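You operate a simulated robot arm through the tools that you are given. There is no shell and no other tool. Be economical: measure what you need, move in short steps, check, and stop when the job is done.

Carry out the task below with a simulated robot arm. There is one attempt and no reset: what you move stays moved.

TASK
Load the dressed rod from the yellow tray, try the green ring, pass it or send it back.
Fine: clamp it in the ring gauge rest for the try. Green tray if the ring slides on, else the yellow tray again. Slide back, clamp open.
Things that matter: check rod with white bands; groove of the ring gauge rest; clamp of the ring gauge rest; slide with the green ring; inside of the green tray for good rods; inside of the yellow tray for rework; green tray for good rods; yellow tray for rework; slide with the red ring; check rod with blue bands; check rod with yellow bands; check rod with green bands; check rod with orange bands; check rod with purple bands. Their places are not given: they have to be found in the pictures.

It is judged by the outcome, as a careful person would: the job done as asked, and still so three seconds after it is handed in. It fails if anything else is knocked over, pushed out of place, dropped, spilled or broken.

THE ROBOT
A 7-joint arm with a two-finger parallel gripper, fixed in place. Base frame: the origin is at the foot of the arm, x ahead of it, y to its left, z up. Lengths are in mm, angles in degrees, forces in N, time in s.
Its first joint turns from -66.0 to 66.0 degrees. Payload 2.5 kg.
Tool frame: the origin (TCP) lies between the finger pads and is the grasp point; the fingertips stand 23 mm ahead of it; z points along the fingers, y is the line along which they close. The gripper opens to 94 mm. The fingers are 38 mm wide and 10 mm thick; the gripper's body (54 by 96 mm) begins 39 mm behind the TCP.
Orientation is that of the tool frame in the base frame, as a unit quaternion [x, y, z, w]. With the fingers straight down and closing along the base's y, the tool's x points along the base's -x, its y along +y and its z along -z.

THE INTERFACE
- The arm moves only by the tool play_rows. Its argument "increments" is one flat list of numbers, 7 for each row, row after row: the shift along the tool's x, y, z in m, then the turn, a rotation vector about the tool's x, y, z in degrees, then the gripper command, from -1 (shut) to 1 (fully open), values between in proportion. In form: [x, y, z, ax, ay, az, claw, x, y, z, ax, ay, az, claw, ...]. A call has 1 to 10 rows; each row is the pose to reach, as a shift and turn from the pose commanded when the call began, along the tool's axes at that moment. A row lasts 0.2 s, in which the tool goes at most 50 mm and 8.6 degrees; a call with a longer step from one row to the next is refused whole, and so is a gripper value outside its range. A pose out of reach is approached as far as the arm can. The call stops where the force on the tool passes 60 N (or 10 N more than at its start, if that is more) or the arm is blocked; 0.2 s more then pass. The fingers move at their own pace (about 108 mm/s each) and stop on an object; they squeeze with about 36 N. The grip force told is the motor's: it shows also when the fingers shut on nothing. Time passes only in rows, and 0.2 s behind the last, so rows that repeat a pose let the fingers close. It gives the time, the measured TCP pose, the force on the tool (base axes), the opening and the grip force at its end, in the units of the frame above (readings bear some noise).
- Cameras (640 x 400 px; columns grow to the right, rows downward): "scene" is fixed at [115, -408, 539.2]; the picture's right is [0.85, -0.53, 0.00], its down [-0.33, -0.52, -0.79] and it looks along [0.42, 0.67, -0.62] (base axes); focal length 214 px, centre (320, 200). "wrist" rides on the gripper at [-39, 0, -44] in the tool frame; the picture's right is [0.00, -1.00, 0.00], its down [0.97, 0.00, -0.24] and it looks along [0.24, 0.00, 0.97] (tool axes); focal length 218 px, centre (320, 200).
- camera(camera): a new picture of that camera. No time passes.
- measure_at(camera, pixels): there is no depth. For up to 12 entries [column, row, z] of the newest picture of that camera ("zoom" is the newest enlarged one), the place [x, y] in the base frame at which the ray of that pixel passes the height z, good to about 3 mm. No time passes.
- inspect(camera, box): a new picture of the part [left, top, right, bottom] of that camera's present view, enlarged. No time passes.
- close_job(): hands the job in; it is judged then, once.

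Work in short steps. Measure before you move; look again where a grasp or a placing could have gone wrong, and mend it. You have 80 turns and 38 pictures in all, those below and enlarged ones among them. Open the gripper and draw the arm clear of the work before you hand the job in, unless the task says otherwise; then end with one line.

The tools are called after ">>>" by a JSON object that holds its "method" and its "body". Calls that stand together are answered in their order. play_rows: Moves the arm, as the interface text tells. Its arguments: {"type":"object","properties":{"increments":{"type":"array","items":{"type":"number"}}},"required":["increments"]} The other tools are called the same way: camera (camera) takes a picture; measure_at (camera, pixels) gives the place at which the rays of pixels pass given heights; inspect (camera, box) takes an enlarged picture of a part of a camera's view; close_job () hands the job in.

At the start:

```text
time: 0.0
ee_pos: [295.4, -101.4, 500.0]
tool_rot: [-0.001, 1.0, 0.0, 0.0]
wrist_force: [-0.3, 0.7, 0.0]
finger_gap: 93.8
grip_force: 0.0
```

scene: 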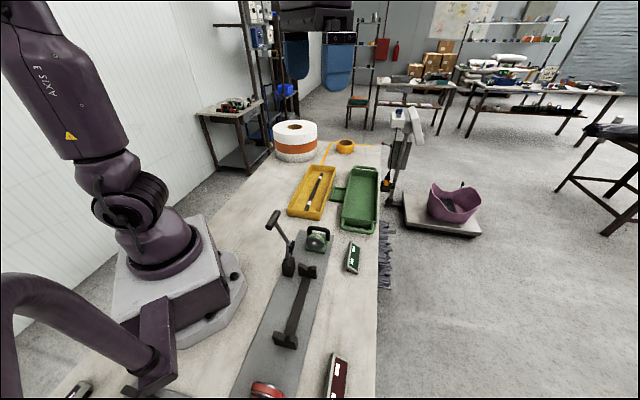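
wrist: 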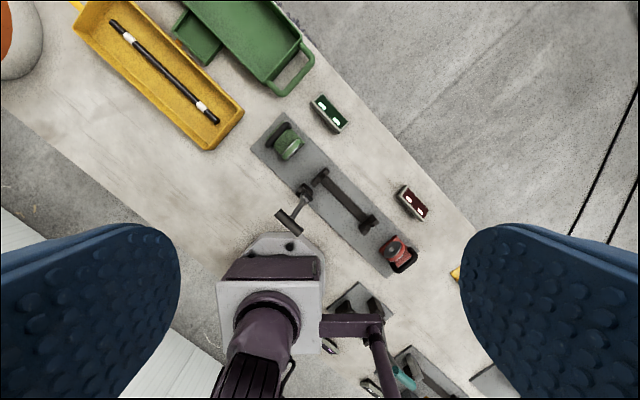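

I start with enlarged views of the bench from both cameras to locate the rods, the rest, the slides and the trays.

>>> {"method": "inspect", "body": {"camera": "scene", "box": [220, 130, 420, 255]}}

>>> {"method": "inspect", "body": {"camera": "scene", "box": [220, 200, 400, 400]}}

>>> {"method": "inspect", "body": {"camera": "wrist", "box": [70, 0, 500, 280]}}

>>> {"method": "measure_at", "body": {"camera": "wrist", "pixels": [[113, 24, -590], [214, 122, -590], [285, 140, -560], [322, 176, -560], [368, 225, -560], [394, 250, -560], [306, 190, -500], [285, 220, -500], [329, 114, -590], [412, 202, -590], [190, 140, -604], [241, 112, -604]]}}

```text
3.20 times, centred on (320, 192) of scene
```

zoom: 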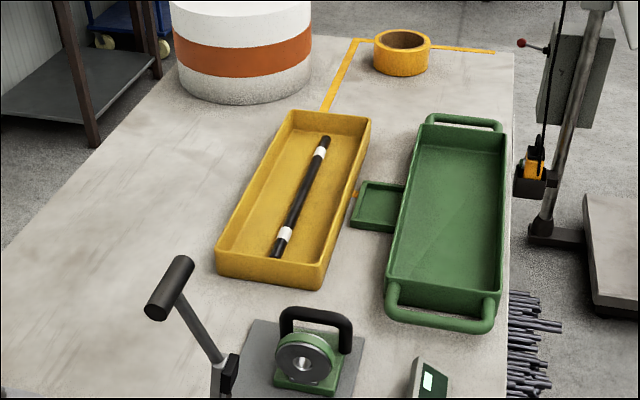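

```text
2.00 times, centred on (310, 300) of scene
```

zoom: 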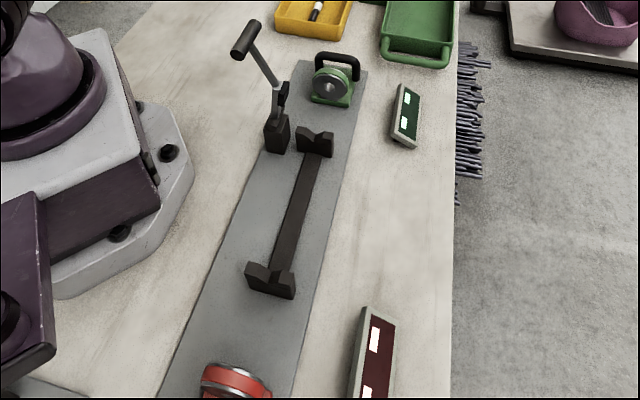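

```text
1.43 times, centred on (285, 140) of wrist
```

zoom: 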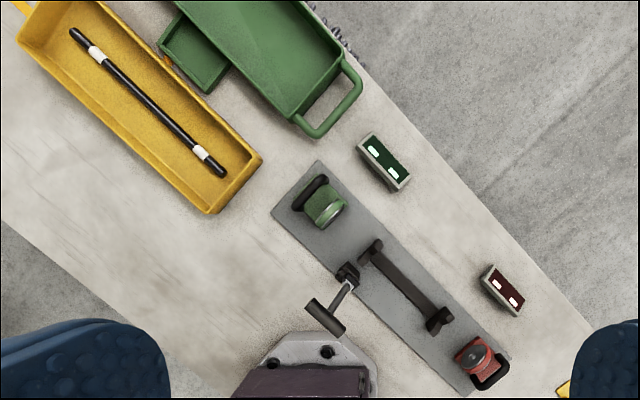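

```text
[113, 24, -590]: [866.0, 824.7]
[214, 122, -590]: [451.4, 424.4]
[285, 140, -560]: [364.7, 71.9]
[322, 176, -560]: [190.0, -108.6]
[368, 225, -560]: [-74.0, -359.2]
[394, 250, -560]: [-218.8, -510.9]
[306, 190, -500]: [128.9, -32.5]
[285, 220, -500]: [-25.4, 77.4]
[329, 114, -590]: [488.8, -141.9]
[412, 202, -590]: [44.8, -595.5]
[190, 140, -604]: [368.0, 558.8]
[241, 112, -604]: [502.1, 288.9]
```

The first measurements look too large for z≈-604. I check heights by measuring the same features from both cameras.

>>> {"method": "measure_at", "body": {"camera": "wrist", "pixels": [[113, 24, 0], [214, 122, 0], [113, 24, -604], [214, 122, -604], [329, 114, 0], [329, 114, -604], [412, 202, 0], [329, 114, -100], [329, 114, 50], [208, 149, 0], [243, 110, 0], [412, 202, -604]]}}

>>> {"method": "camera", "body": {"camera": "scene"}}

>>> {"method": "measure_at", "body": {"camera": "scene", "pixels": [[321, 174, 0], [307, 210, 0], [321, 174, -604], [307, 210, -604], [353, 257, 0], [353, 257, -604], [337, 375, 0], [353, 257, -100], [353, 257, 50], [337, 375, -604]]}}

```text
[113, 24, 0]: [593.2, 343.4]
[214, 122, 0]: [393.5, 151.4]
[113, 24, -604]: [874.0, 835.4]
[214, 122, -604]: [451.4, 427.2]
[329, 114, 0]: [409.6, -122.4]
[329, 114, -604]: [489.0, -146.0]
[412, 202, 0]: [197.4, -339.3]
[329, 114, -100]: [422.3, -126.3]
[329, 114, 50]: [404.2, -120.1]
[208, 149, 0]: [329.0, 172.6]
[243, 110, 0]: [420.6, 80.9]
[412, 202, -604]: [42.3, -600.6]
```

```text
32 pictures are left
```

scene: 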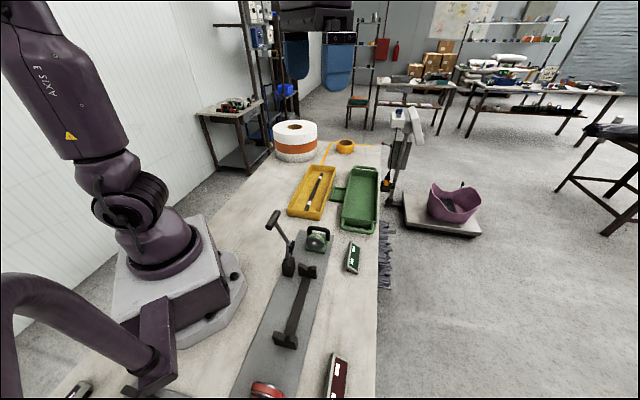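

```text
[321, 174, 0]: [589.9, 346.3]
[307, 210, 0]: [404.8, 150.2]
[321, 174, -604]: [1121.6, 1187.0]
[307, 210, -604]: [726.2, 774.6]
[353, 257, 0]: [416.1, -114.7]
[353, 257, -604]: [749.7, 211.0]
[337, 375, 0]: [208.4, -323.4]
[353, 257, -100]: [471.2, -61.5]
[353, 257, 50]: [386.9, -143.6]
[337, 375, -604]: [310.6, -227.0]
```

Both cameras agree only near z≈0, so the bench top is near z=0, not -604. The rod lies at about (394,151) to (593,343), a heading of roughly 44°. I lower over the rest, turning the tool to that heading, for a closer look.

>>> {"method": "play_rows", "body": {"increments": [0, 0.017, 0.025, 0, 0, -7.3, 1, 0, 0.034, 0.05, 0, 0, -14.6, 1, 0, 0.051, 0.075, 0, 0, -22, 1, 0, 0.068, 0.1, 0, 0, -29.3, 1, 0, 0.085, 0.125, 0, 0, -36.6, 1, 0, 0.1, 0.15, 0, 0, -44, 1]}}

>>> {"method": "camera", "body": {"camera": "wrist"}}

```text
time: 1.4
ee_pos: [297.6, -1.7, 350.6]
tool_rot: [-0.375, 0.927, 0.0, 0.0]
wrist_force: [-1.1, 0.2, 0.0]
finger_gap: 93.9
grip_force: 0.0
```

```text
31 pictures are left
```

wrist: 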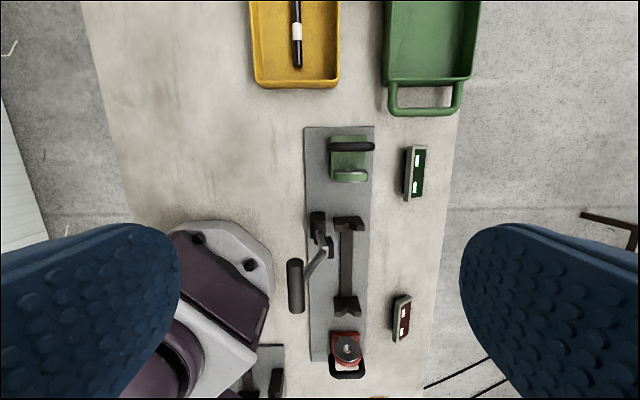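

The rest is now aligned with the picture. V-blocks are at (347,223) and (346,305), the green slide handle at (352,147) and the clamp handle at (296,286). I measure these at plausible heights and look closer.

>>> {"method": "measure_at", "body": {"camera": "wrist", "pixels": [[347, 223, 40], [346, 305, 40], [352, 147, 60], [335, 147, 60], [374, 146, 60], [350, 177, 40], [296, 286, 100], [318, 230, 20], [346, 350, 40], [296, 20, 15], [297, 68, 15], [297, 30, 15]]}}

>>> {"method": "inspect", "body": {"camera": "wrist", "box": [270, 110, 430, 390]}}

>>> {"method": "inspect", "body": {"camera": "scene", "box": [255, 200, 345, 290]}}

```text
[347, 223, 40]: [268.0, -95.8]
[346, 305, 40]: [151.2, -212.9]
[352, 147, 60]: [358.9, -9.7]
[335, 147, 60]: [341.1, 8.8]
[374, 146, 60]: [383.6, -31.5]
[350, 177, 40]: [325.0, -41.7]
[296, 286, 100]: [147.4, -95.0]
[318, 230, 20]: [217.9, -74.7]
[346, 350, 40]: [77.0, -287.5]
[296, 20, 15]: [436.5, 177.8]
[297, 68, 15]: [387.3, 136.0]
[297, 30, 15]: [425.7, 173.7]
```

```text
1.43 times, centred on (350, 250) of wrist
```

zoom: 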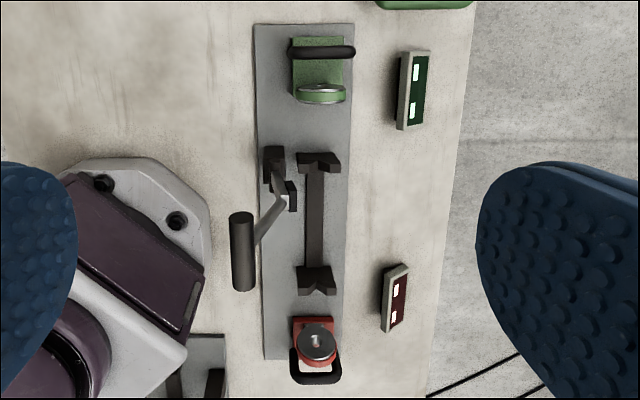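

```text
4.44 times, centred on (300, 245) of scene
```

zoom: 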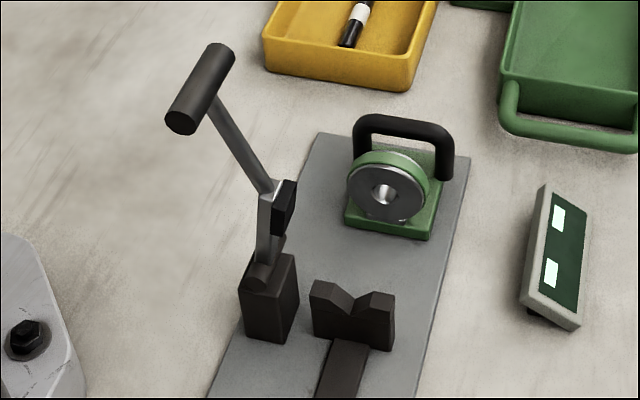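

The clamp arm pivots about an axis along the rod and leans toward the robot, with its T-bar parallel to the rod. I triangulate the bar, the pivot, the green handle and the ring from both cameras.

>>> {"method": "measure_at", "body": {"camera": "scene", "pixels": [[273, 219.8, 100], [273, 219.8, 160], [268.5, 227, 100], [268.5, 227, 160], [277.1, 212.4, 160], [287, 260.8, 20], [287, 260.8, 60], [319, 228.5, 40], [319, 228.5, 80], [314.5, 243.7, 40], [314.5, 243.7, 20], [307.5, 269, 30]]}}

>>> {"method": "measure_at", "body": {"camera": "wrist", "pixels": [[295.6, 285.5, 100], [295.6, 285.5, 160], [295.5, 262, 160], [296, 309, 160], [318, 216, 40], [352, 146.5, 40], [352, 146.5, 80], [350, 175, 40], [350, 175, 20], [347, 220, 30], [346, 308, 30], [346, 298, 30]]}}

```text
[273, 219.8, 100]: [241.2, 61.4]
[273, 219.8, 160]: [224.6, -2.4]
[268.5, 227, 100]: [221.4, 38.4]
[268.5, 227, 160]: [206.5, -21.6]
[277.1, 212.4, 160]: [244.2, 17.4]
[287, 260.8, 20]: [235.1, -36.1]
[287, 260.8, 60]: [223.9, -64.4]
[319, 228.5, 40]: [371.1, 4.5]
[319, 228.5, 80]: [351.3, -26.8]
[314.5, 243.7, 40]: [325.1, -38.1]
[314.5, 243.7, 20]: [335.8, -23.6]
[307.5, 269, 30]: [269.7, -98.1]
```

```text
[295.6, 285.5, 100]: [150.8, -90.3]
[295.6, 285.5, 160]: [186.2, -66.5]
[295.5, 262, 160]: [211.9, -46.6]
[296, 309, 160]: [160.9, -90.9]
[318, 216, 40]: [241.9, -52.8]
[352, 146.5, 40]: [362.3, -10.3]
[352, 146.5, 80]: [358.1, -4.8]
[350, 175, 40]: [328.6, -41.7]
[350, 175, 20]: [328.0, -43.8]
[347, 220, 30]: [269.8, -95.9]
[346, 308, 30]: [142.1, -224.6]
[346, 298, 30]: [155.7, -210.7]
```

The T-bar centre is at about (213,-49,204) and the groove runs along 45° through w≈257. Next I move over the yellow tray to measure the rod from close up.

>>> {"method": "play_rows", "body": {"increments": [-0.038, 0.005, 0.015, 0, 0, 0, 0.3, -0.076, 0.01, 0.03, 0, 0, 0, 0.3, -0.114, 0.015, 0.045, 0, 0, 0, 0.3, -0.152, 0.02, 0.06, 0, 0, 0, 0.3, -0.19, 0.025, 0.075, 0, 0, 0, 0.3, -0.228, 0.03, 0.09, 0, 0, 0, 0.3, -0.266, 0.035, 0.105, 0, 0, 0, 0.3, -0.303, 0.0405, 0.12, 0, 0, 0, 0.3]}}

>>> {"method": "camera", "body": {"camera": "wrist"}}

```text
time: 3.2
ee_pos: [487.4, 238.8, 230.1]
tool_rot: [-0.374, 0.927, 0.0, 0.0]
wrist_force: [-0.5, 0.2, 0.5]
finger_gap: 61.0
grip_force: 0.1
```

```text
28 pictures are left
```

wrist: 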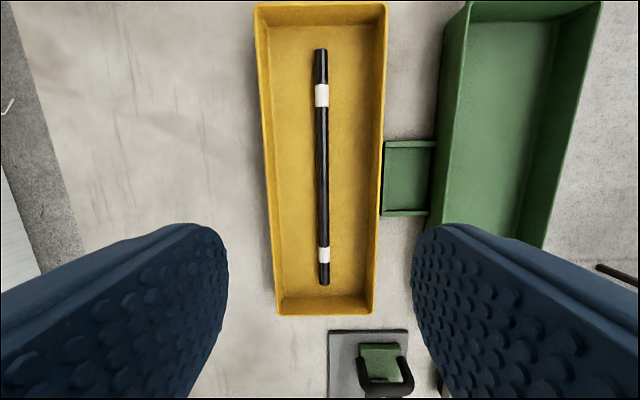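

The pose is reachable. The rod runs from (320,50) to (324,284) in the tray, so I measure its ends and the tray walls.

>>> {"method": "measure_at", "body": {"camera": "wrist", "pixels": [[320.5, 50, 12], [324, 284, 12], [322, 100, 12], [323, 253, 12], [316, 190, 12], [329, 190, 12], [265, 190, 35], [381, 190, 35], [322, 4, 35], [326, 313, 35], [315, 60, 12], [327, 60, 12]]}}

>>> {"method": "inspect", "body": {"camera": "wrist", "box": [240, 0, 400, 100]}}

```text
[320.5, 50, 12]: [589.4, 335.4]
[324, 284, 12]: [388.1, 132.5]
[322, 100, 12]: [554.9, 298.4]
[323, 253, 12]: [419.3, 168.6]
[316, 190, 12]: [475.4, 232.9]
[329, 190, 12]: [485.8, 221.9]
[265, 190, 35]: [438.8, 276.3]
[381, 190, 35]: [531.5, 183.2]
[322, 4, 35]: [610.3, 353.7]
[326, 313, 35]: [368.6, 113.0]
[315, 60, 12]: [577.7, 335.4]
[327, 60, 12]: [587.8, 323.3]
```

```text
4.00 times, centred on (320, 50) of wrist
```

zoom: 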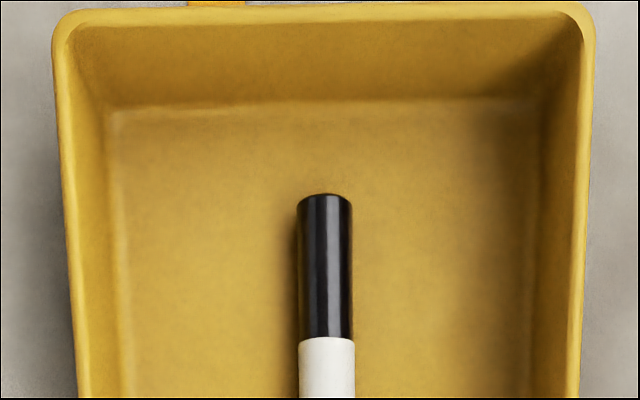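

The rod is 285 mm long with its centre near (489,234), heading 45.2°, about 15 mm thick. I descend at about (481,227) with partly open fingers, stopping first at z≈45.

>>> {"method": "play_rows", "body": {"increments": [0.006, -0.002, 0.035, 0, 0, -1, 0.3, 0.012, -0.0047, 0.08, 0, 0, -1, 0.2, 0.012, -0.0047, 0.12, 0, 0, -1, 0.1, 0.012, -0.0047, 0.16, 0, 0, -1, 0, 0.012, -0.0047, 0.185, 0, 0, -1, 0, 0.012, -0.0047, 0.185, 0, 0, -1, 0]}}

>>> {"method": "camera", "body": {"camera": "wrist"}}

```text
time: 4.6
ee_pos: [481.6, 226.7, 45.6]
tool_rot: [-0.381, 0.924, -0.001, 0.0]
wrist_force: [-0.3, 0.0, -0.6]
finger_gap: 46.9
grip_force: 0.1
```

```text
26 pictures are left
```

wrist: 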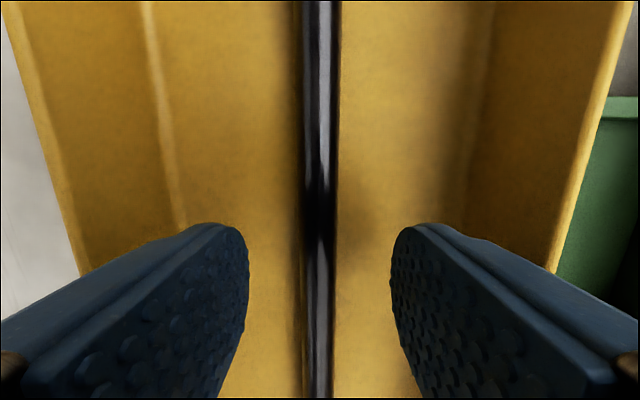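

The rod sits centred between the fingers. I go down 17 mm in small steps, then close.

>>> {"method": "play_rows", "body": {"increments": [0, 0, 0.008, 0, 0, 0, 0, 0, 0, 0.013, 0, 0, 0, 0, 0, 0, 0.017, 0, 0, 0, 0, 0, 0, 0.017, 0, 0, 0, -1, 0, 0, 0.017, 0, 0, 0, -1, 0, 0, 0.017, 0, 0, 0, -1]}}

```text
time: 6.0
ee_pos: [480.8, 225.0, 28.9]
tool_rot: [-0.383, 0.924, 0.0, 0.001]
wrist_force: [-0.9, -0.3, 0.1]
finger_gap: 13.6
grip_force: 36.4
```

The grip holds at 13.6 mm. I lift straight up to z≈260 and start toward the rest on the far side of the clamp bar.

>>> {"method": "play_rows", "body": {"increments": [0, 0, -0.03, 0, 0, 0, -1, 0, 0, -0.075, 0, 0, 0, -1, 0, 0, -0.12, 0, 0, 0, -1, 0, 0, -0.165, 0, 0, 0, -1, 0, 0, -0.21, 0, 0, 0, -1, 0.01, 0, -0.235, 0, 0, 0, -1, 0.05, -0.021, -0.235, 0, 0, 0, -1, 0.09, -0.042, -0.235, 0, 0, 0, -1, 0.13, -0.063, -0.235, 0, 0, 0, -1, 0.17, -0.08, -0.235, 0, 0, 0, -1]}}

>>> {"method": "play_rows", "body": {"increments": [0.045, 0, 0, 0, 0, 0, -1, 0.09, 0, 0, 0, 0, 0, -1, 0.135, 0, 0, 0, 0, 0, -1, 0.18, 0, 0, 0, 0, 0, -1, 0.225, 0, 0, 0, 0, 0, -1, 0.27, 0, 0, 0, 0, 0, -1, 0.297, 0, 0, 0, 0, 0, -1, 0.297, 0, 0, 0, 0, 0, -1]}}

>>> {"method": "camera", "body": {"camera": "wrist"}}

>>> {"method": "camera", "body": {"camera": "scene"}}

```text
time: 8.2
ee_pos: [414.9, 51.9, 263.2]
tool_rot: [-0.384, 0.923, 0.001, 0.001]
wrist_force: [0.3, -0.5, -1.0]
finger_gap: 13.6
grip_force: 35.8
```

```text
time: 10.0
ee_pos: [207.0, -161.8, 261.8]
tool_rot: [-0.383, 0.924, 0.0, 0.0]
wrist_force: [-0.3, -0.2, -0.8]
finger_gap: 13.7
grip_force: 36.4
```

```text
25 pictures are left
```

wrist: 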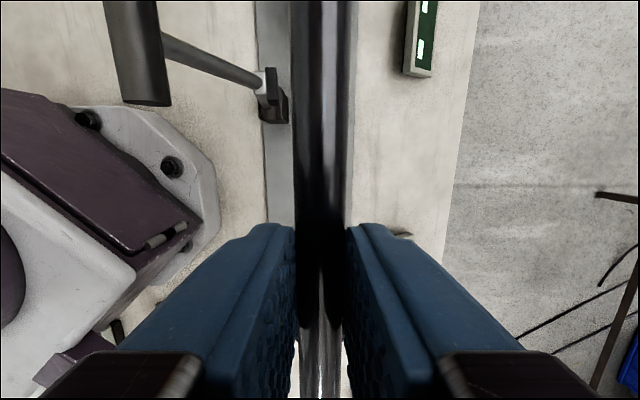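

```text
24 pictures are left
```

scene: 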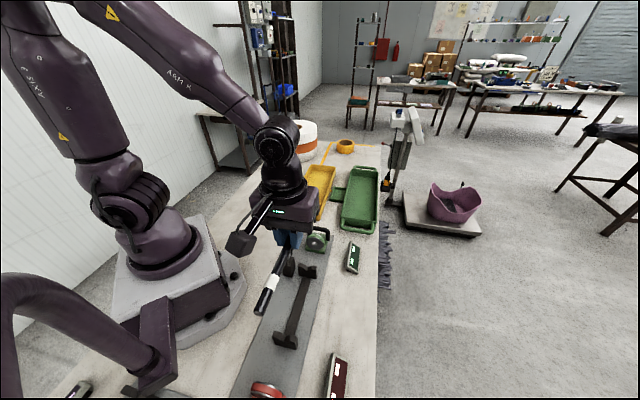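

The rod is held and the clamp is still upright. I line up at u≈21, w≈259 so the rod ends fall clear of both rings, then lower to z≈105 and look.

>>> {"method": "play_rows", "body": {"increments": [0.006, 0.001, 0.03, 0, 0, 0, -1, 0.011, 0.0018, 0.07, 0, 0, 0, -1, 0.011, 0.0018, 0.11, 0, 0, 0, -1, 0.011, 0.0018, 0.145, 0, 0, 0, -1, 0.011, 0.0018, 0.157, 0, 0, 0, -1, 0.011, 0.0018, 0.157, 0, 0, 0, -1]}}

>>> {"method": "camera", "body": {"camera": "wrist"}}

>>> {"method": "inspect", "body": {"camera": "scene", "box": [220, 200, 380, 400]}}

```text
time: 11.4
ee_pos: [200.0, -167.0, 106.3]
tool_rot: [-0.383, 0.924, 0.0, 0.0]
wrist_force: [0.4, -0.5, -0.9]
finger_gap: 14.0
grip_force: 35.8
```

```text
23 pictures are left
```

wrist: 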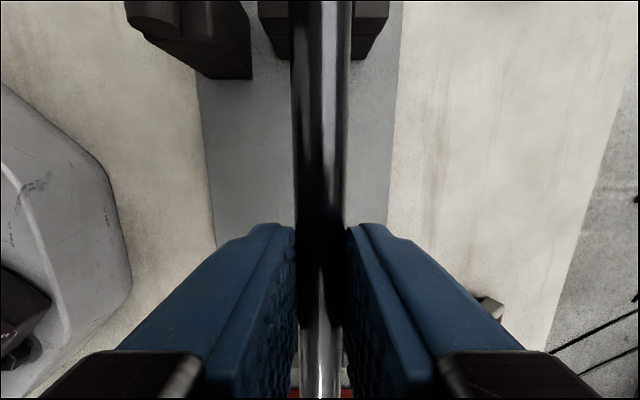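

```text
2.00 times, centred on (300, 300) of scene
```

zoom: 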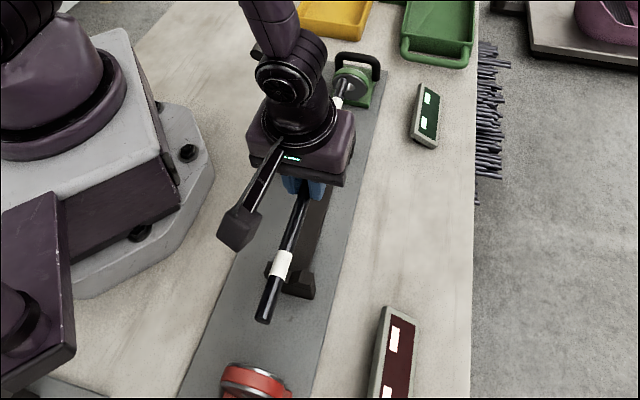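

The rod (column ~322) is centred over the V-block (columns 258–389). I lower in small steps, watching the force.

>>> {"method": "play_rows", "body": {"increments": [0, 0, 0.01, 0, 0, 0, -1, 0, 0, 0.02, 0, 0, 0, -1, 0, 0, 0.028, 0, 0, 0, -1, 0, 0, 0.034, 0, 0, 0, -1]}}

>>> {"method": "play_rows", "body": {"increments": [0, 0, 0.003, 0, 0, 0, -1, 0, 0, 0.006, 0, 0, 0, -1]}}

```text
time: 12.4
ee_pos: [200.0, -167.6, 71.9]
tool_rot: [-0.383, 0.924, 0.0, 0.0]
wrist_force: [-0.1, 0.1, -0.1]
finger_gap: 14.1
grip_force: 36.1
```

```text
time: 13.0
ee_pos: [200.5, -169.3, 66.7]
tool_rot: [-0.383, 0.924, -0.002, 0.001]
wrist_force: [1.6, -1.1, 16.5]
finger_gap: 14.3
grip_force: 36.0
```

Contact shows as 16.5 N upward at z≈66.7, so the rod is in the V. I ease back 1 mm, release, and rise.

>>> {"method": "play_rows", "body": {"increments": [0, 0, -0.001, 0, 0, 0, -1, 0, 0, -0.001, 0, 0, 0, -0.4, 0, 0, -0.001, 0, 0, 0, -0.2, 0, 0, -0.001, 0, 0, 0, -0.1, 0, 0, -0.03, 0, 0, 0, -0.1, 0, 0, -0.07, 0, 0, 0, -0.1, 0, 0, -0.11, 0, 0, 0, -0.1, 0, 0, -0.15, 0, 0, 0, -0.1, 0, 0, -0.19, 0, 0, 0, -0.1]}}

>>> {"method": "camera", "body": {"camera": "wrist"}}

>>> {"method": "inspect", "body": {"camera": "scene", "box": [220, 200, 380, 400]}}

```text
time: 15.0
ee_pos: [198.6, -166.1, 258.5]
tool_rot: [-0.383, 0.924, 0.0, 0.0]
wrist_force: [-0.2, 0.8, 0.7]
finger_gap: 42.3
grip_force: 0.1
```

```text
21 pictures are left
```

wrist: 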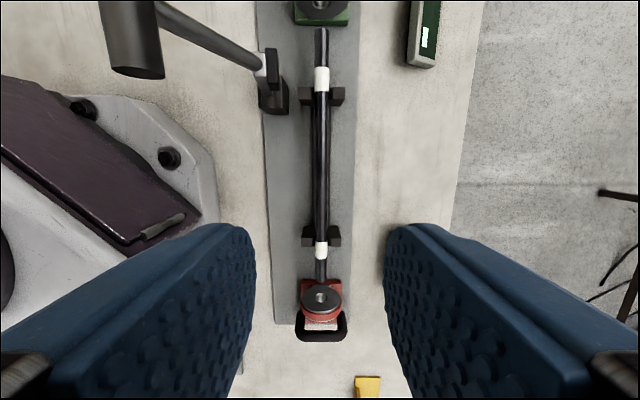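

```text
2.00 times, centred on (300, 300) of scene
```

zoom: 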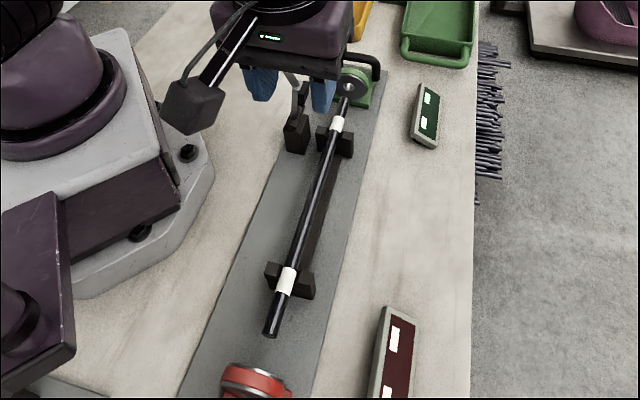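

The rod is seated across both V-blocks with the white bands at the blocks. I measure the rod ends, the clamp parts and the green ring.

>>> {"method": "measure_at", "body": {"camera": "wrist", "pixels": [[321, 30, 50], [320, 281, 50], [322, 96, 50], [322, 235, 50], [269, 65, 80], [269, 65, 60], [160, 15, 204], [150, 79, 204], [115, 70, 204], [320, 295, 50], [267, 95, 30], [318, 5, 50]]}}

>>> {"method": "inspect", "body": {"camera": "wrist", "box": [90, 0, 410, 200]}}

```text
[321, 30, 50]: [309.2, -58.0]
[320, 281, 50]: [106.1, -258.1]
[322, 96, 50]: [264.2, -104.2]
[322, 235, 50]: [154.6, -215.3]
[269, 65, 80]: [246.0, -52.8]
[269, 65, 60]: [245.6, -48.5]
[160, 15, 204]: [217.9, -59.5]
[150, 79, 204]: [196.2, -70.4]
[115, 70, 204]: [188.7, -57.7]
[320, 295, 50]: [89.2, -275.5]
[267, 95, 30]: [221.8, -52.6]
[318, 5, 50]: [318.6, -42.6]
```

```text
2.00 times, centred on (250, 100) of wrist
```

zoom: 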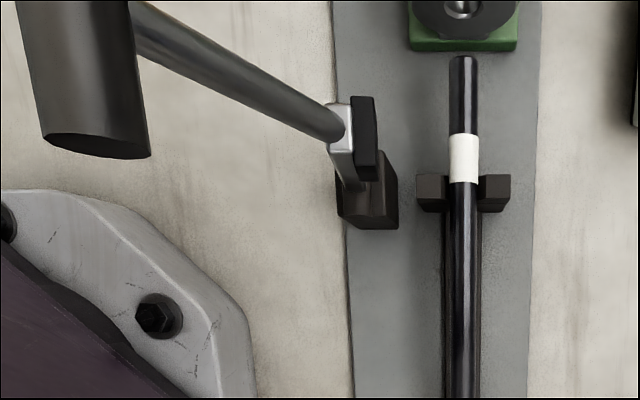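

The rod ends are at u≈178 and −108 with the rod at w≈258. The clamp bar is at u≈90–140, w≈182, z≈204. I move the closed fingers above it to its robot side, then lower beside it.

>>> {"method": "play_rows", "body": {"increments": [0, 0, -0.025, 0, 0, 0, -1, -0.025, 0.03, -0.025, 0, 0, 0, -1, -0.05, 0.06, -0.025, 0, 0, 0, -1, -0.075, 0.09, -0.025, 0, 0, 0, -1, -0.092, 0.113, -0.025, 0, 0, 0, -1, -0.092, 0.113, -0.025, 0, 0, 0, -1]}}

>>> {"method": "camera", "body": {"camera": "wrist"}}

```text
time: 16.4
ee_pos: [184.2, -22.4, 284.1]
tool_rot: [-0.382, 0.924, 0.0, 0.0]
wrist_force: [0.7, 0.9, -0.3]
finger_gap: 0.1
grip_force: 36.3
```

```text
18 pictures are left
```

wrist: 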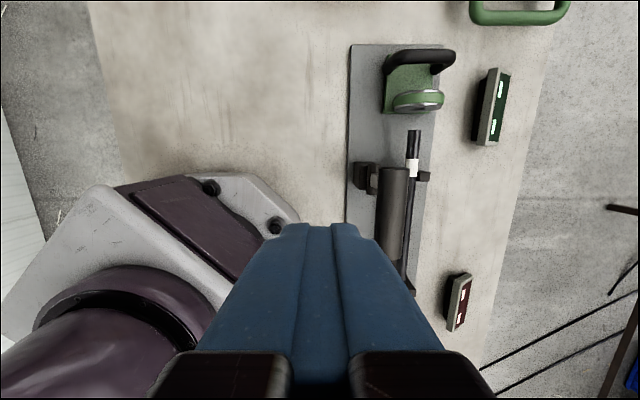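

The bar is to the right of the fingers (columns 378–408, rows 168–265). I check its position at z=204.

>>> {"method": "measure_at", "body": {"camera": "wrist", "pixels": [[379, 200, 204], [408, 200, 204], [394, 170, 210], [392, 255, 204], [394, 170, 195], [412, 130, 50], [372, 180, 60], [420, 60, 75], [420, 100, 70]]}}

```text
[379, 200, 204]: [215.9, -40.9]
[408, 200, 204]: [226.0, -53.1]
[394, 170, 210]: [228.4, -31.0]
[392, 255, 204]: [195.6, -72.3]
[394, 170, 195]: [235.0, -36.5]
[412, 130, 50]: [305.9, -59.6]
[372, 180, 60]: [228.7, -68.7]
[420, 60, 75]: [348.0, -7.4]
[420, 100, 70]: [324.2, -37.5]
```

The bar spans w≈182–197. I lower beside it and push it toward the rod along its arc in small rows.

>>> {"method": "play_rows", "body": {"increments": [0, 0, 0.04, 0, 0, 0, -1, 0, 0, 0.072, 0, 0, 0, -1, 0, -0.025, 0.072, 0, 0, 0, -1, 0, -0.045, 0.072, 0, 0, 0, -1, 0, -0.065, 0.072, 0, 0, 0, -1, 0, -0.085, 0.074, 0, 0, 0, -1, 0, -0.104, 0.08, 0, 0, 0, -1, 0, -0.119, 0.085, 0, 0, 0, -1]}}

>>> {"method": "inspect", "body": {"camera": "scene", "box": [220, 180, 380, 280]}}

```text
time: 18.2
ee_pos: [267.8, -106.6, 196.3]
tool_rot: [-0.383, 0.924, 0.0, -0.001]
wrist_force: [-0.7, 0.3, -0.4]
finger_gap: 0.0
grip_force: 36.2
out of reach, approached as far as the arm can: row 1, 2, 3
```

```text
4.00 times, centred on (300, 230) of scene
```

zoom: 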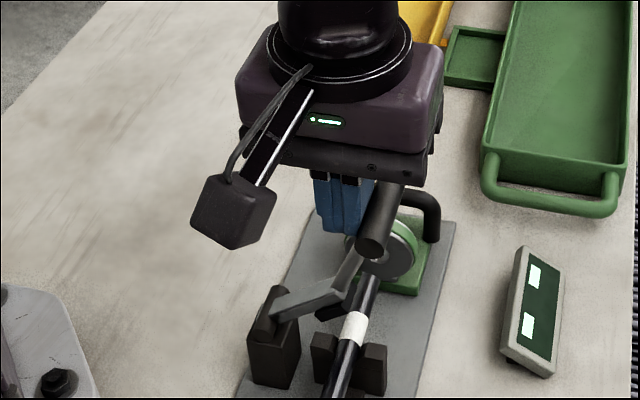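

The clamp arm has swung over and its pad is near the rod. I take a wrist picture to see the bar and the pad.

>>> {"method": "camera", "body": {"camera": "wrist"}}

>>> {"method": "measure_at", "body": {"camera": "scene", "pixels": [[314, 240, 100], [314, 240, 140], [314, 240, 180]]}}

```text
16 pictures are left
```

wrist: 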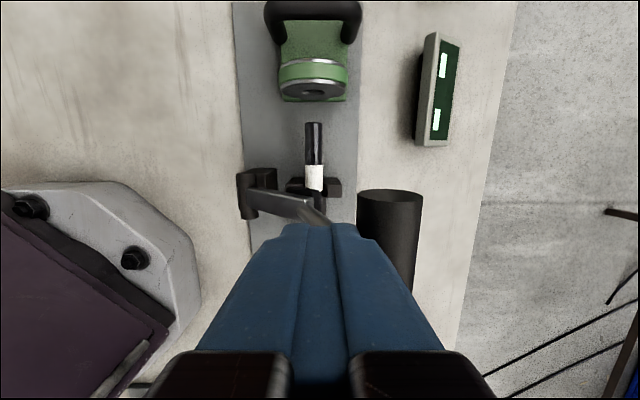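

```text
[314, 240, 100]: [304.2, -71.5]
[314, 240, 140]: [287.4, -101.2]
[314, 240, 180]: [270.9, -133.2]
```

The bar is now at about w=287, z=185, roughly 31° over. I keep pushing along the arc, outward and down, watching force.

>>> {"method": "play_rows", "body": {"increments": [0, -0.015, 0.004, 0, 0, 0, -1, 0, -0.027, 0.012, 0, 0, 0, -1, 0, -0.037, 0.02, 0, 0, 0, -1]}}

>>> {"method": "play_rows", "body": {"increments": [0, -0.008, 0.009, 0, 0, 0, -1, 0, -0.016, 0.019, 0, 0, 0, -1, 0, -0.022, 0.03, 0, 0, 0, -1]}}

>>> {"method": "inspect", "body": {"camera": "scene", "box": [220, 180, 380, 280]}}

```text
time: 19.0
ee_pos: [291.1, -130.2, 174.2]
tool_rot: [-0.384, 0.923, 0.005, -0.004]
wrist_force: [-10.7, 15.6, -14.8]
finger_gap: 0.0
grip_force: 35.8
```

```text
time: 19.8
ee_pos: [310.7, -153.0, 150.1]
tool_rot: [-0.38, 0.925, -0.006, 0.002]
wrist_force: [0.3, 0.9, -0.7]
finger_gap: 0.0
grip_force: 35.3
```

```text
4.00 times, centred on (300, 230) of scene
```

zoom: 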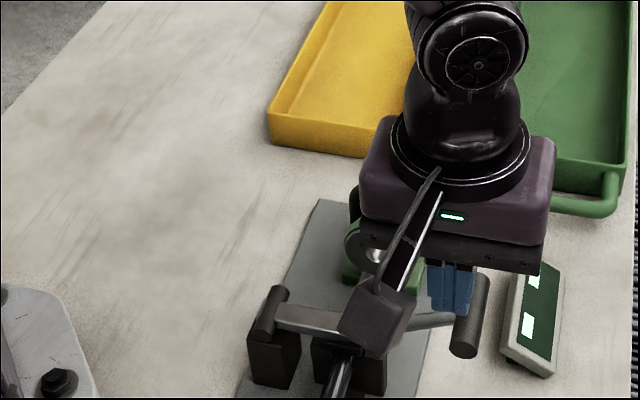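

A resistance of about 22 N was passed and then fell to zero, as if the clamp snapped over. I rise clear and look.

>>> {"method": "play_rows", "body": {"increments": [0, 0, -0.04, 0, 0, 0, -1, 0, 0.03, -0.08, 0, 0, 0, -1, 0.03, 0.06, -0.11, 0, 0, 0, -1, 0.07, 0.065, -0.13, 0, 0, 0, -1, 0.1, 0.065, -0.13, 0, 0, 0, -1]}}

>>> {"method": "camera", "body": {"camera": "wrist"}}

>>> {"method": "inspect", "body": {"camera": "scene", "box": [240, 200, 400, 300]}}

```text
refused: row 3 steps farther than a row can; nothing moved
```

```text
14 pictures are left
```

wrist: 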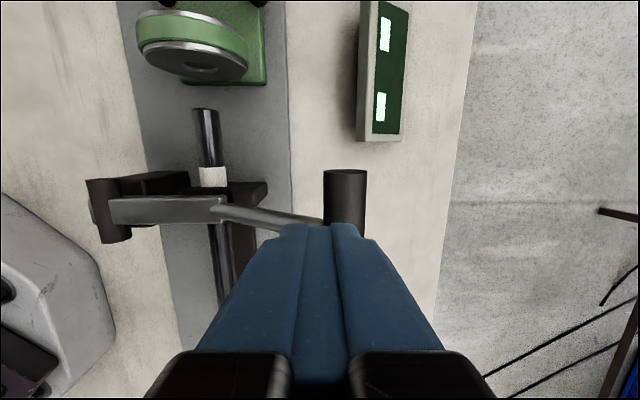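

```text
4.00 times, centred on (320, 250) of scene
```

zoom: 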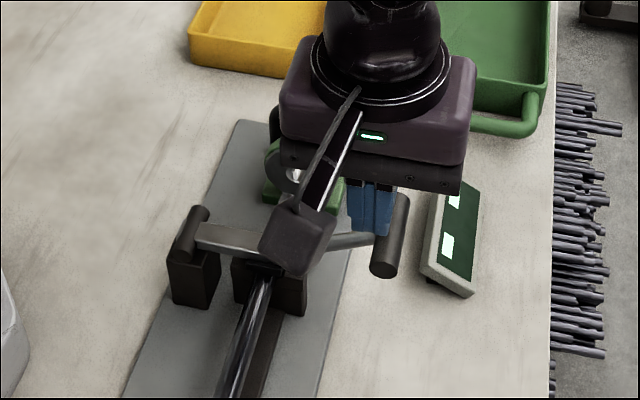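

I retreat upward and begin turning the tool 90° so the fingers will close along the slide direction over the green handle.

>>> {"method": "play_rows", "body": {"increments": [0, 0, -0.045, 0, 0, 0, -1, 0, 0, -0.09, 0, 0, 0, -1, 0, 0, -0.135, 0, 0, 0, -1, -0.01, 0.005, -0.15, 0, 0, 8, -0.5, -0.03, 0.015, -0.15, 0, 0, 16, -0.2, -0.05, 0.025, -0.15, 0, 0, 24, -0.2, -0.07, 0.035, -0.15, 0, 0, 32, -0.2, -0.09, 0.045, -0.15, 0, 0, 40, -0.2, -0.11, 0.055, -0.15, 0, 0, 48, -0.2, -0.135, 0.066, -0.15, 0, 0, 56, -0.2]}}

>>> {"method": "play_rows", "body": {"increments": [0, 0, 0, 0, 0, 8, -0.2, 0, 0, 0, 0, 0, 16, -0.2, 0, 0, 0, 0, 0, 24, -0.2, 0, 0, 0, 0, 0, 30, -0.2, 0, 0, 0, 0, 0, 34, -0.2, 0, 0, 0, 0, 0, 34, -0.2]}}

>>> {"method": "camera", "body": {"camera": "wrist"}}

>>> {"method": "inspect", "body": {"camera": "scene", "box": [240, 200, 400, 300]}}

```text
time: 22.0
ee_pos: [357.9, -5.9, 296.1]
tool_rot: [0.096, 0.995, 0.0, 0.0]
wrist_force: [0.7, -0.4, -0.3]
finger_gap: 37.7
grip_force: 0.1
```

```text
time: 23.4
ee_pos: [358.1, -7.7, 296.7]
tool_rot: [0.383, 0.924, 0.0, 0.0]
wrist_force: [-0.2, -0.1, 0.2]
finger_gap: 37.6
grip_force: 0.1
```

```text
12 pictures are left
```

wrist: 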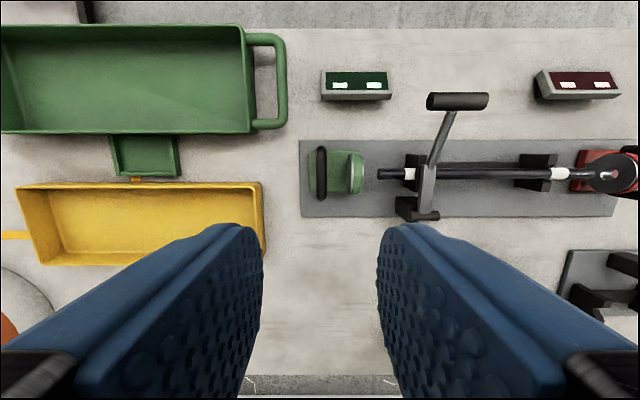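

```text
4.00 times, centred on (320, 250) of scene
```

zoom: 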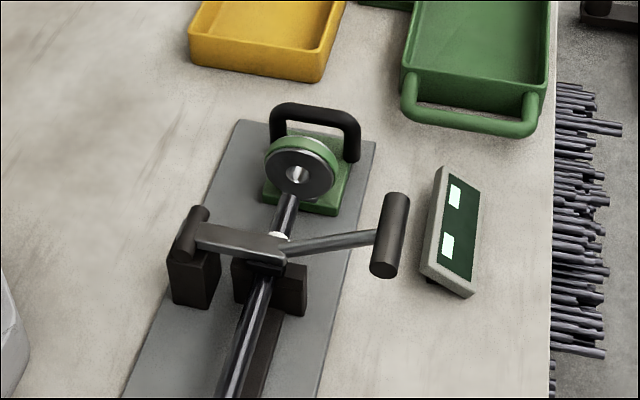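

The clamp lies closed across the rod by the white band. The green handle is at column 321 (rows 148–198), the ring face at column ~363 and the rod end at 377. I measure these.

>>> {"method": "measure_at", "body": {"camera": "wrist", "pixels": [[321, 172, 75], [321, 150, 75], [321, 197, 75], [348, 172, 75], [362, 172, 75], [363, 172, 50], [378, 174, 50], [457, 101, 120], [428, 101, 120], [488, 101, 120], [321, 172, 95], [558, 174, 50]]}}

>>> {"method": "measure_at", "body": {"camera": "scene", "pixels": [[337.5, 258.5, 100], [337.5, 258.5, 130], [318.5, 228, 70], [318.5, 228, 90], [318.5, 228, 110]]}}

```text
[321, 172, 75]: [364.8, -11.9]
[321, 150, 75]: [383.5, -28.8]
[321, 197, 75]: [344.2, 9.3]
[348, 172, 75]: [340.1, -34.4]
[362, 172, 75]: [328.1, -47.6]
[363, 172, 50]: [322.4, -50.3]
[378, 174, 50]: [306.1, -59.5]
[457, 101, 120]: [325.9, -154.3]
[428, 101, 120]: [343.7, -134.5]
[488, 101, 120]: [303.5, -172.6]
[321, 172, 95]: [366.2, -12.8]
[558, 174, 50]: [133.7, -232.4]
```

```text
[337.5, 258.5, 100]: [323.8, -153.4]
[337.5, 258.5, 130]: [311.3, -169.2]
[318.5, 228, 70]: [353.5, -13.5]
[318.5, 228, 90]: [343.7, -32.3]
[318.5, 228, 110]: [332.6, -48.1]
```

The handle bar is at u≈249, w≈263, z≈62, and the ring's back is at u≈216. I open to about 30 mm, descend astride the handle bar in steps and close.

>>> {"method": "play_rows", "body": {"increments": [-0.001, 0.0015, 0.045, 0, 0, 0, -0.36, -0.002, 0.0015, 0.09, 0, 0, 0, -0.36, -0.002, 0.0015, 0.135, 0, 0, 0, -0.36, -0.002, 0.0015, 0.175, 0, 0, 0, -0.36, -0.002, 0.0015, 0.195, 0, 0, 0, -0.36, -0.002, 0.0015, 0.205, 0, 0, 0, -0.36, -0.002, 0.0015, 0.205, 0, 0, 0, -0.36]}}

>>> {"method": "camera", "body": {"camera": "wrist"}}

```text
time: 25.0
ee_pos: [360.9, -5.8, 92.1]
tool_rot: [0.383, 0.924, 0.0, 0.001]
wrist_force: [-0.4, -1.0, 0.2]
finger_gap: 30.1
grip_force: 0.2
```

```text
10 pictures are left
```

wrist: 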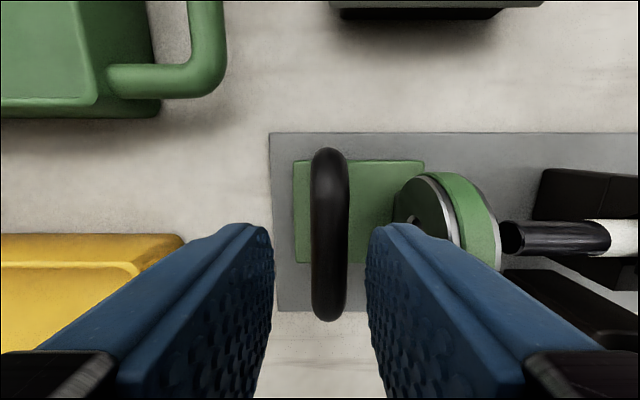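

The handle (column 329) sits between the fingers. I go down 24 mm and close on it.

>>> {"method": "play_rows", "body": {"increments": [0, -0.002, 0.01, 0, 0, 0, -0.36, 0, -0.002, 0.018, 0, 0, 0, -0.36, 0, -0.002, 0.024, 0, 0, 0, -0.36, 0, -0.002, 0.024, 0, 0, 0, -1, 0, -0.002, 0.024, 0, 0, 0, -1, 0, -0.002, 0.024, 0, 0, 0, -1]}}

```text
time: 26.4
ee_pos: [357.8, -8.0, 67.9]
tool_rot: [0.383, 0.924, -0.001, -0.001]
wrist_force: [-15.5, -13.6, 10.8]
finger_gap: 13.7
grip_force: 45.5
```

The handle is gripped (13.7 mm). I slide it toward the rod: first 12 mm of free travel, checking force.

>>> {"method": "play_rows", "body": {"increments": [0, -0.003, 0, 0, 0, 0, -1, 0, -0.006, 0, 0, 0, 0, -1, 0, -0.009, 0, 0, 0, 0, -1, 0, -0.012, 0, 0, 0, 0, -1]}}

>>> {"method": "play_rows", "body": {"increments": [0, -0.002, 0, 0, 0, 0, -1, 0, -0.004, 0, 0, 0, 0, -1]}}

```text
time: 27.4
ee_pos: [350.9, -13.9, 66.8]
tool_rot: [0.381, 0.924, 0.001, -0.001]
wrist_force: [-7.6, 10.5, 0.5]
finger_gap: 13.6
grip_force: 45.1
```

```text
time: 28.0
ee_pos: [347.6, -19.1, 67.7]
tool_rot: [0.382, 0.924, 0.0, -0.002]
wrist_force: [-11.9, 15.8, 12.7]
finger_gap: 13.5
grip_force: 44.9
```

Travel is 15 mm so far. The force is sideways (about 20 N toward −w) from the guide, so I ease 2 mm that way and go on.

>>> {"method": "play_rows", "body": {"increments": [0.0015, -0.001, 0, 0, 0, 0, -1, 0.0015, -0.003, 0, 0, 0, 0, -1, 0.0015, -0.005, 0, 0, 0, 0, -1]}}

>>> {"method": "play_rows", "body": {"increments": [0, -0.002, 0, 0, 0, 0, -1, 0, -0.004, 0, 0, 0, 0, -1]}}

```text
time: 28.8
ee_pos: [343.4, -22.6, 67.3]
tool_rot: [0.382, 0.924, 0.0, 0.001]
wrist_force: [-6.1, 9.3, 18.5]
finger_gap: 13.6
grip_force: 44.9
```

```text
time: 29.4
ee_pos: [339.9, -24.0, 66.1]
tool_rot: [0.383, 0.924, 0.001, 0.001]
wrist_force: [-6.8, 12.4, 16.2]
finger_gap: 13.4
grip_force: 45.1
```

Travel is 24 mm with only about 4 N along the slide, so I continue, easing 1 mm upward and sideways.

>>> {"method": "play_rows", "body": {"increments": [0.001, -0.002, -0.001, 0, 0, 0, -1, 0.001, -0.004, -0.001, 0, 0, 0, -1, 0.001, -0.006, -0.001, 0, 0, 0, -1]}}

>>> {"method": "inspect", "body": {"camera": "scene", "box": [260, 210, 356, 270]}}

```text
time: 30.2
ee_pos: [340.8, -24.2, 69.8]
tool_rot: [0.381, 0.924, 0.003, 0.007]
wrist_force: [37.8, 28.2, -29.9]
finger_gap: 13.7
grip_force: 44.7
```

```text
6.67 times, centred on (308, 240) of scene
```

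zoom: 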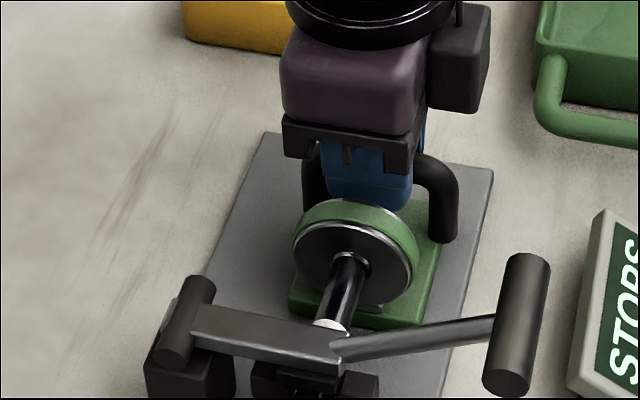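

The slide stopped after 24 mm with about 47 N along the slide, near where the ring face meets the rod end. I read the display, then back off and retry without side load to be sure.

>>> {"method": "inspect", "body": {"camera": "scene", "box": [336, 235, 368, 280]}}

>>> {"method": "play_rows", "body": {"increments": [0, 0.004, 0.001, 0, 0, 0, -1, 0, 0.008, 0.0015, 0, 0, 0, -1, 0, 0.012, 0.0015, 0, 0, 0, -1]}}

```text
8.89 times, centred on (352, 258) of scene
```

zoom: 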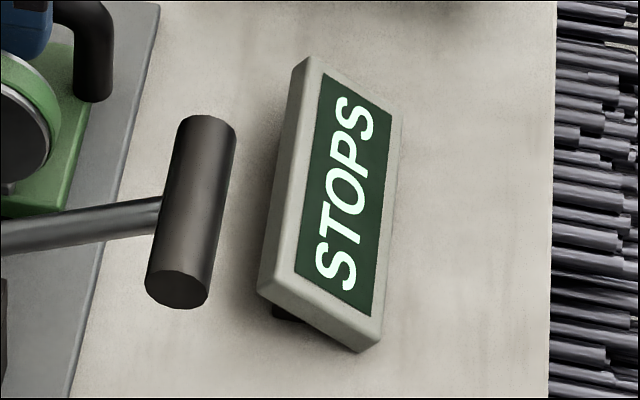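

```text
time: 31.0
ee_pos: [344.9, -22.1, 66.6]
tool_rot: [0.384, 0.923, -0.001, 0.0]
wrist_force: [1.6, -5.1, 30.1]
finger_gap: 13.6
grip_force: 45.4
```

The display now reads "STOPS", and it showed dashes before. I confirm with one more relaxed push before deciding.

>>> {"method": "play_rows", "body": {"increments": [0, 0, -0.0015, 0, 0, 0, -1, 0, -0.003, -0.0015, 0, 0, 0, -1, 0, -0.006, -0.0015, 0, 0, 0, -1]}}

>>> {"method": "play_rows", "body": {"increments": [0, -0.002, 0, 0, 0, 0, -1, 0, -0.004, 0, 0, 0, 0, -1]}}

```text
time: 31.8
ee_pos: [340.9, -23.0, 67.6]
tool_rot: [0.384, 0.923, 0.0, 0.002]
wrist_force: [17.9, -11.9, -23.7]
finger_gap: 13.5
grip_force: 44.6
```

```text
time: 32.4
ee_pos: [339.9, -24.2, 69.0]
tool_rot: [0.381, 0.925, 0.003, 0.004]
wrist_force: [29.4, 9.9, -26.7]
finger_gap: 13.5
grip_force: 45.1
```

It stops at the same place, so the rod fails and goes back to the yellow tray. I slide the ring back to its start, TCP u≈247.

>>> {"method": "play_rows", "body": {"increments": [0, 0.004, 0, 0, 0, 0, -1, 0, 0.008, 0, 0, 0, 0, -1, 0, 0.012, 0, 0, 0, 0, -1, 0, 0.016, 0, 0, 0, 0, -1, 0, 0.02, 0, 0, 0, 0, -1, 0, 0.024, 0, 0, 0, 0, -1]}}

```text
time: 33.8
ee_pos: [354.8, -9.3, 68.8]
tool_rot: [0.383, 0.924, 0.0, 0.0]
wrist_force: [0.9, -4.4, 9.8]
finger_gap: 13.4
grip_force: 45.3
```

>>> {"method": "play_rows", "body": {"increments": [0, 0.0015, 0, 0, 0, 0, -1, 0, 0.003, 0, 0, 0, 0, -1]}}

```text
time: 34.4
ee_pos: [357.1, -7.6, 68.9]
tool_rot: [0.383, 0.924, 0.001, 0.001]
wrist_force: [-5.7, -1.9, 22.6]
finger_gap: 13.6
grip_force: 44.7
```

The slide is back at its stop. I release the handle, rise, and turn back 90° on the way to the clamp bar, gripping it near its −u end away from the stem.

>>> {"method": "play_rows", "body": {"increments": [0, 0, 0, 0, 0, 0, -0.36, 0, 0, 0, 0, 0, 0, -0.36, 0, 0, -0.02, 0, 0, 0, -0.36, 0, 0, -0.06, 0, 0, 0, -0.36, 0, 0, -0.105, 0, 0, 0, -0.36, 0, 0, -0.15, 0, 0, 0, -0.36, 0, 0, -0.19, 0, 0, 0, -0.36, 0, 0, -0.21, 0, 0, -8, -0.36, -0.01, -0.015, -0.21, 0, 0, -16, -0.36, -0.02, -0.035, -0.21, 0, 0, -24, -0.36]}}

```text
time: 36.6
ee_pos: [346.9, -46.8, 278.7]
tool_rot: [0.181, 0.984, 0.0, 0.001]
wrist_force: [-0.2, -0.5, 0.5]
finger_gap: 30.2
grip_force: 0.1
```

>>> {"method": "play_rows", "body": {"increments": [0, -0.017, 0, 0, 0, -8.25, -0.36, 0, -0.034, 0, 0, 0, -16.5, -0.36, -0.001, -0.051, 0, 0, 0, -24.75, -0.36, -0.002, -0.068, 0, 0, 0, -33, -0.36, -0.002, -0.085, 0.01, 0, 0, -41.25, -0.36, -0.003, -0.102, 0.03, 0, 0, -49.5, -0.36, -0.003, -0.12, 0.05, 0, 0, -57.75, -0.36, -0.0036, -0.138, 0.07, 0, 0, -66, -0.36, -0.0036, -0.138, 0.08, 0, 0, -66, -0.36]}}

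>>> {"method": "camera", "body": {"camera": "wrist"}}

```text
time: 38.6
ee_pos: [299.5, -175.8, 198.8]
tool_rot: [-0.384, 0.923, 0.001, 0.0]
wrist_force: [0.4, 0.3, 0.3]
finger_gap: 30.0
grip_force: 0.0
```

```text
7 pictures are left
```

wrist: 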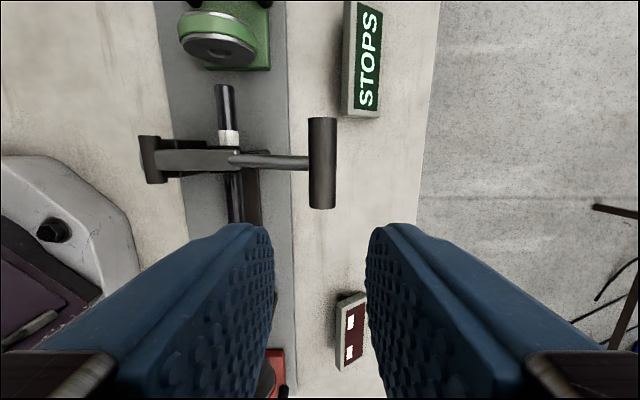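

I measure the bar's ends and edges and the stem at z≈104, plus the pivot.

>>> {"method": "measure_at", "body": {"camera": "wrist", "pixels": [[323, 200, 104], [323, 118, 104], [309, 165, 104], [337, 165, 104], [300, 160, 104], [323, 200, 90], [300, 153, 104], [300, 168, 104], [152, 160, 55], [228, 137, 50], [320, 209, 96], [236, 160, 75]]}}

```text
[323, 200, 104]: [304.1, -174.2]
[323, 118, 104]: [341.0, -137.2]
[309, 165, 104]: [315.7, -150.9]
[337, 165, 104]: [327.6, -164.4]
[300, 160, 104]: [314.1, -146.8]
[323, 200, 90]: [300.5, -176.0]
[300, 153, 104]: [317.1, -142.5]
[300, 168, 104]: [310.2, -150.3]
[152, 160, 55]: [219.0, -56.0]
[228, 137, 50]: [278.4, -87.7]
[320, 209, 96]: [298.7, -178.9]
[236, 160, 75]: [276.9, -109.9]
```

The bar runs u≈92–144, w≈339, with the stem at u≈113–123. The fingers at u≈87.5 clear the stem, so I descend to z≈104 and grip the bar end.

>>> {"method": "play_rows", "body": {"increments": [0, -0.003, 0.04, 0, 0, 0, -0.36, 0, -0.003, 0.075, 0, 0, 0, -0.36, 0, -0.003, 0.095, 0, 0, 0, -0.36, 0, -0.003, 0.095, 0, 0, 0, -1, 0, -0.003, 0.095, 0, 0, 0, -1]}}

```text
time: 39.8
ee_pos: [300.2, -178.6, 102.9]
tool_rot: [-0.383, 0.924, 0.001, -0.002]
wrist_force: [-10.5, 5.6, 5.8]
finger_gap: 16.3
grip_force: 44.6
```

The bar is gripped at 16.3 mm. I lift it along its arc in small rows.

>>> {"method": "play_rows", "body": {"increments": [0, 0.004, -0.008, 0, 0, 0, -1, 0, 0.008, -0.016, 0, 0, 0, -1, 0, 0.012, -0.024, 0, 0, 0, -1, 0, 0.017, -0.032, 0, 0, 0, -1]}}

>>> {"method": "play_rows", "body": {"increments": [0, 0.006, -0.008, 0, 0, 0, -1, 0, 0.012, -0.017, 0, 0, 0, -1, 0, 0.019, -0.025, 0, 0, 0, -1]}}

```text
time: 40.8
ee_pos: [291.9, -168.5, 136.5]
tool_rot: [-0.382, 0.924, -0.002, 0.002]
wrist_force: [-1.8, -16.3, 1.1]
finger_gap: 16.5
grip_force: 44.9
```

```text
time: 41.6
ee_pos: [278.1, -154.6, 161.2]
tool_rot: [-0.382, 0.924, -0.004, 0.002]
wrist_force: [4.4, -26.5, 17.2]
finger_gap: 16.6
grip_force: 44.8
```

The clamp is past its snap and rising. I loosen the fingers to about 24 mm and carry the bar on over the top by pushing.

>>> {"method": "play_rows", "body": {"increments": [0, 0, -0.002, 0, 0, 0, -0.49, 0, 0.014, -0.014, 0, 0, 0, -0.49, 0, 0.034, -0.027, 0, 0, 0, -0.49, 0, 0.055, -0.037, 0, 0, 0, -0.49, 0, 0.078, -0.043, 0, 0, 0, -0.49, 0, 0.095, -0.044, 0, 0, 0, -0.49, 0, 0.106, -0.044, 0, 0, 0, -0.49]}}

```text
time: 43.2
ee_pos: [202.2, -77.2, 204.1]
tool_rot: [-0.383, 0.924, 0.001, -0.001]
wrist_force: [0.2, -0.1, 0.1]
finger_gap: 24.2
grip_force: 0.3
```

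>>> {"method": "play_rows", "body": {"increments": [0, 0.005, 0, 0, 0, 0, -0.49, 0, 0.01, 0, 0, 0, 0, -0.49, 0, 0.011, 0, 0, 0, 0, -0.49]}}

>>> {"method": "inspect", "body": {"camera": "scene", "box": [230, 190, 374, 280]}}

```text
time: 44.0
ee_pos: [202.5, -74.1, 206.6]
tool_rot: [-0.383, 0.924, 0.0, -0.001]
wrist_force: [-0.8, 0.9, 0.3]
finger_gap: 23.9
grip_force: 0.1
out of reach, approached as far as the arm can: row 1, 2, 3
```

```text
4.44 times, centred on (302, 235) of scene
```

zoom: 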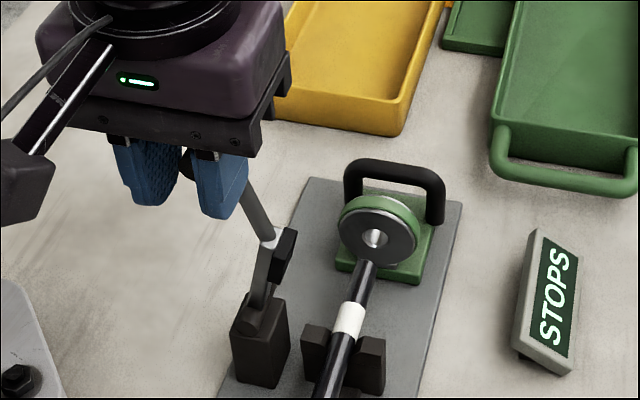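

The clamp stands open as at the start. I open, rise clear of it, and move back over the rod.

>>> {"method": "play_rows", "body": {"increments": [0, 0, 0, 0, 0, 0, -0.3, 0, 0, -0.03, 0, 0, 0, -0.2, 0, 0, -0.065, 0, 0, 0, -0.1, 0, 0, -0.085, 0, 0, 0, 0, 0.02, -0.02, -0.085, 0, 0, 0, 0, 0.045, -0.045, -0.085, 0, 0, 0, 0, 0.07, -0.07, -0.085, 0, 0, 0, 0, 0.07, -0.07, -0.085, 0, 0, 0, 0]}}

```text
time: 45.8
ee_pos: [202.4, -173.1, 291.4]
tool_rot: [-0.382, 0.924, 0.001, 0.0]
wrist_force: [0.4, 0.9, -0.5]
finger_gap: 46.7
grip_force: 0.1
```

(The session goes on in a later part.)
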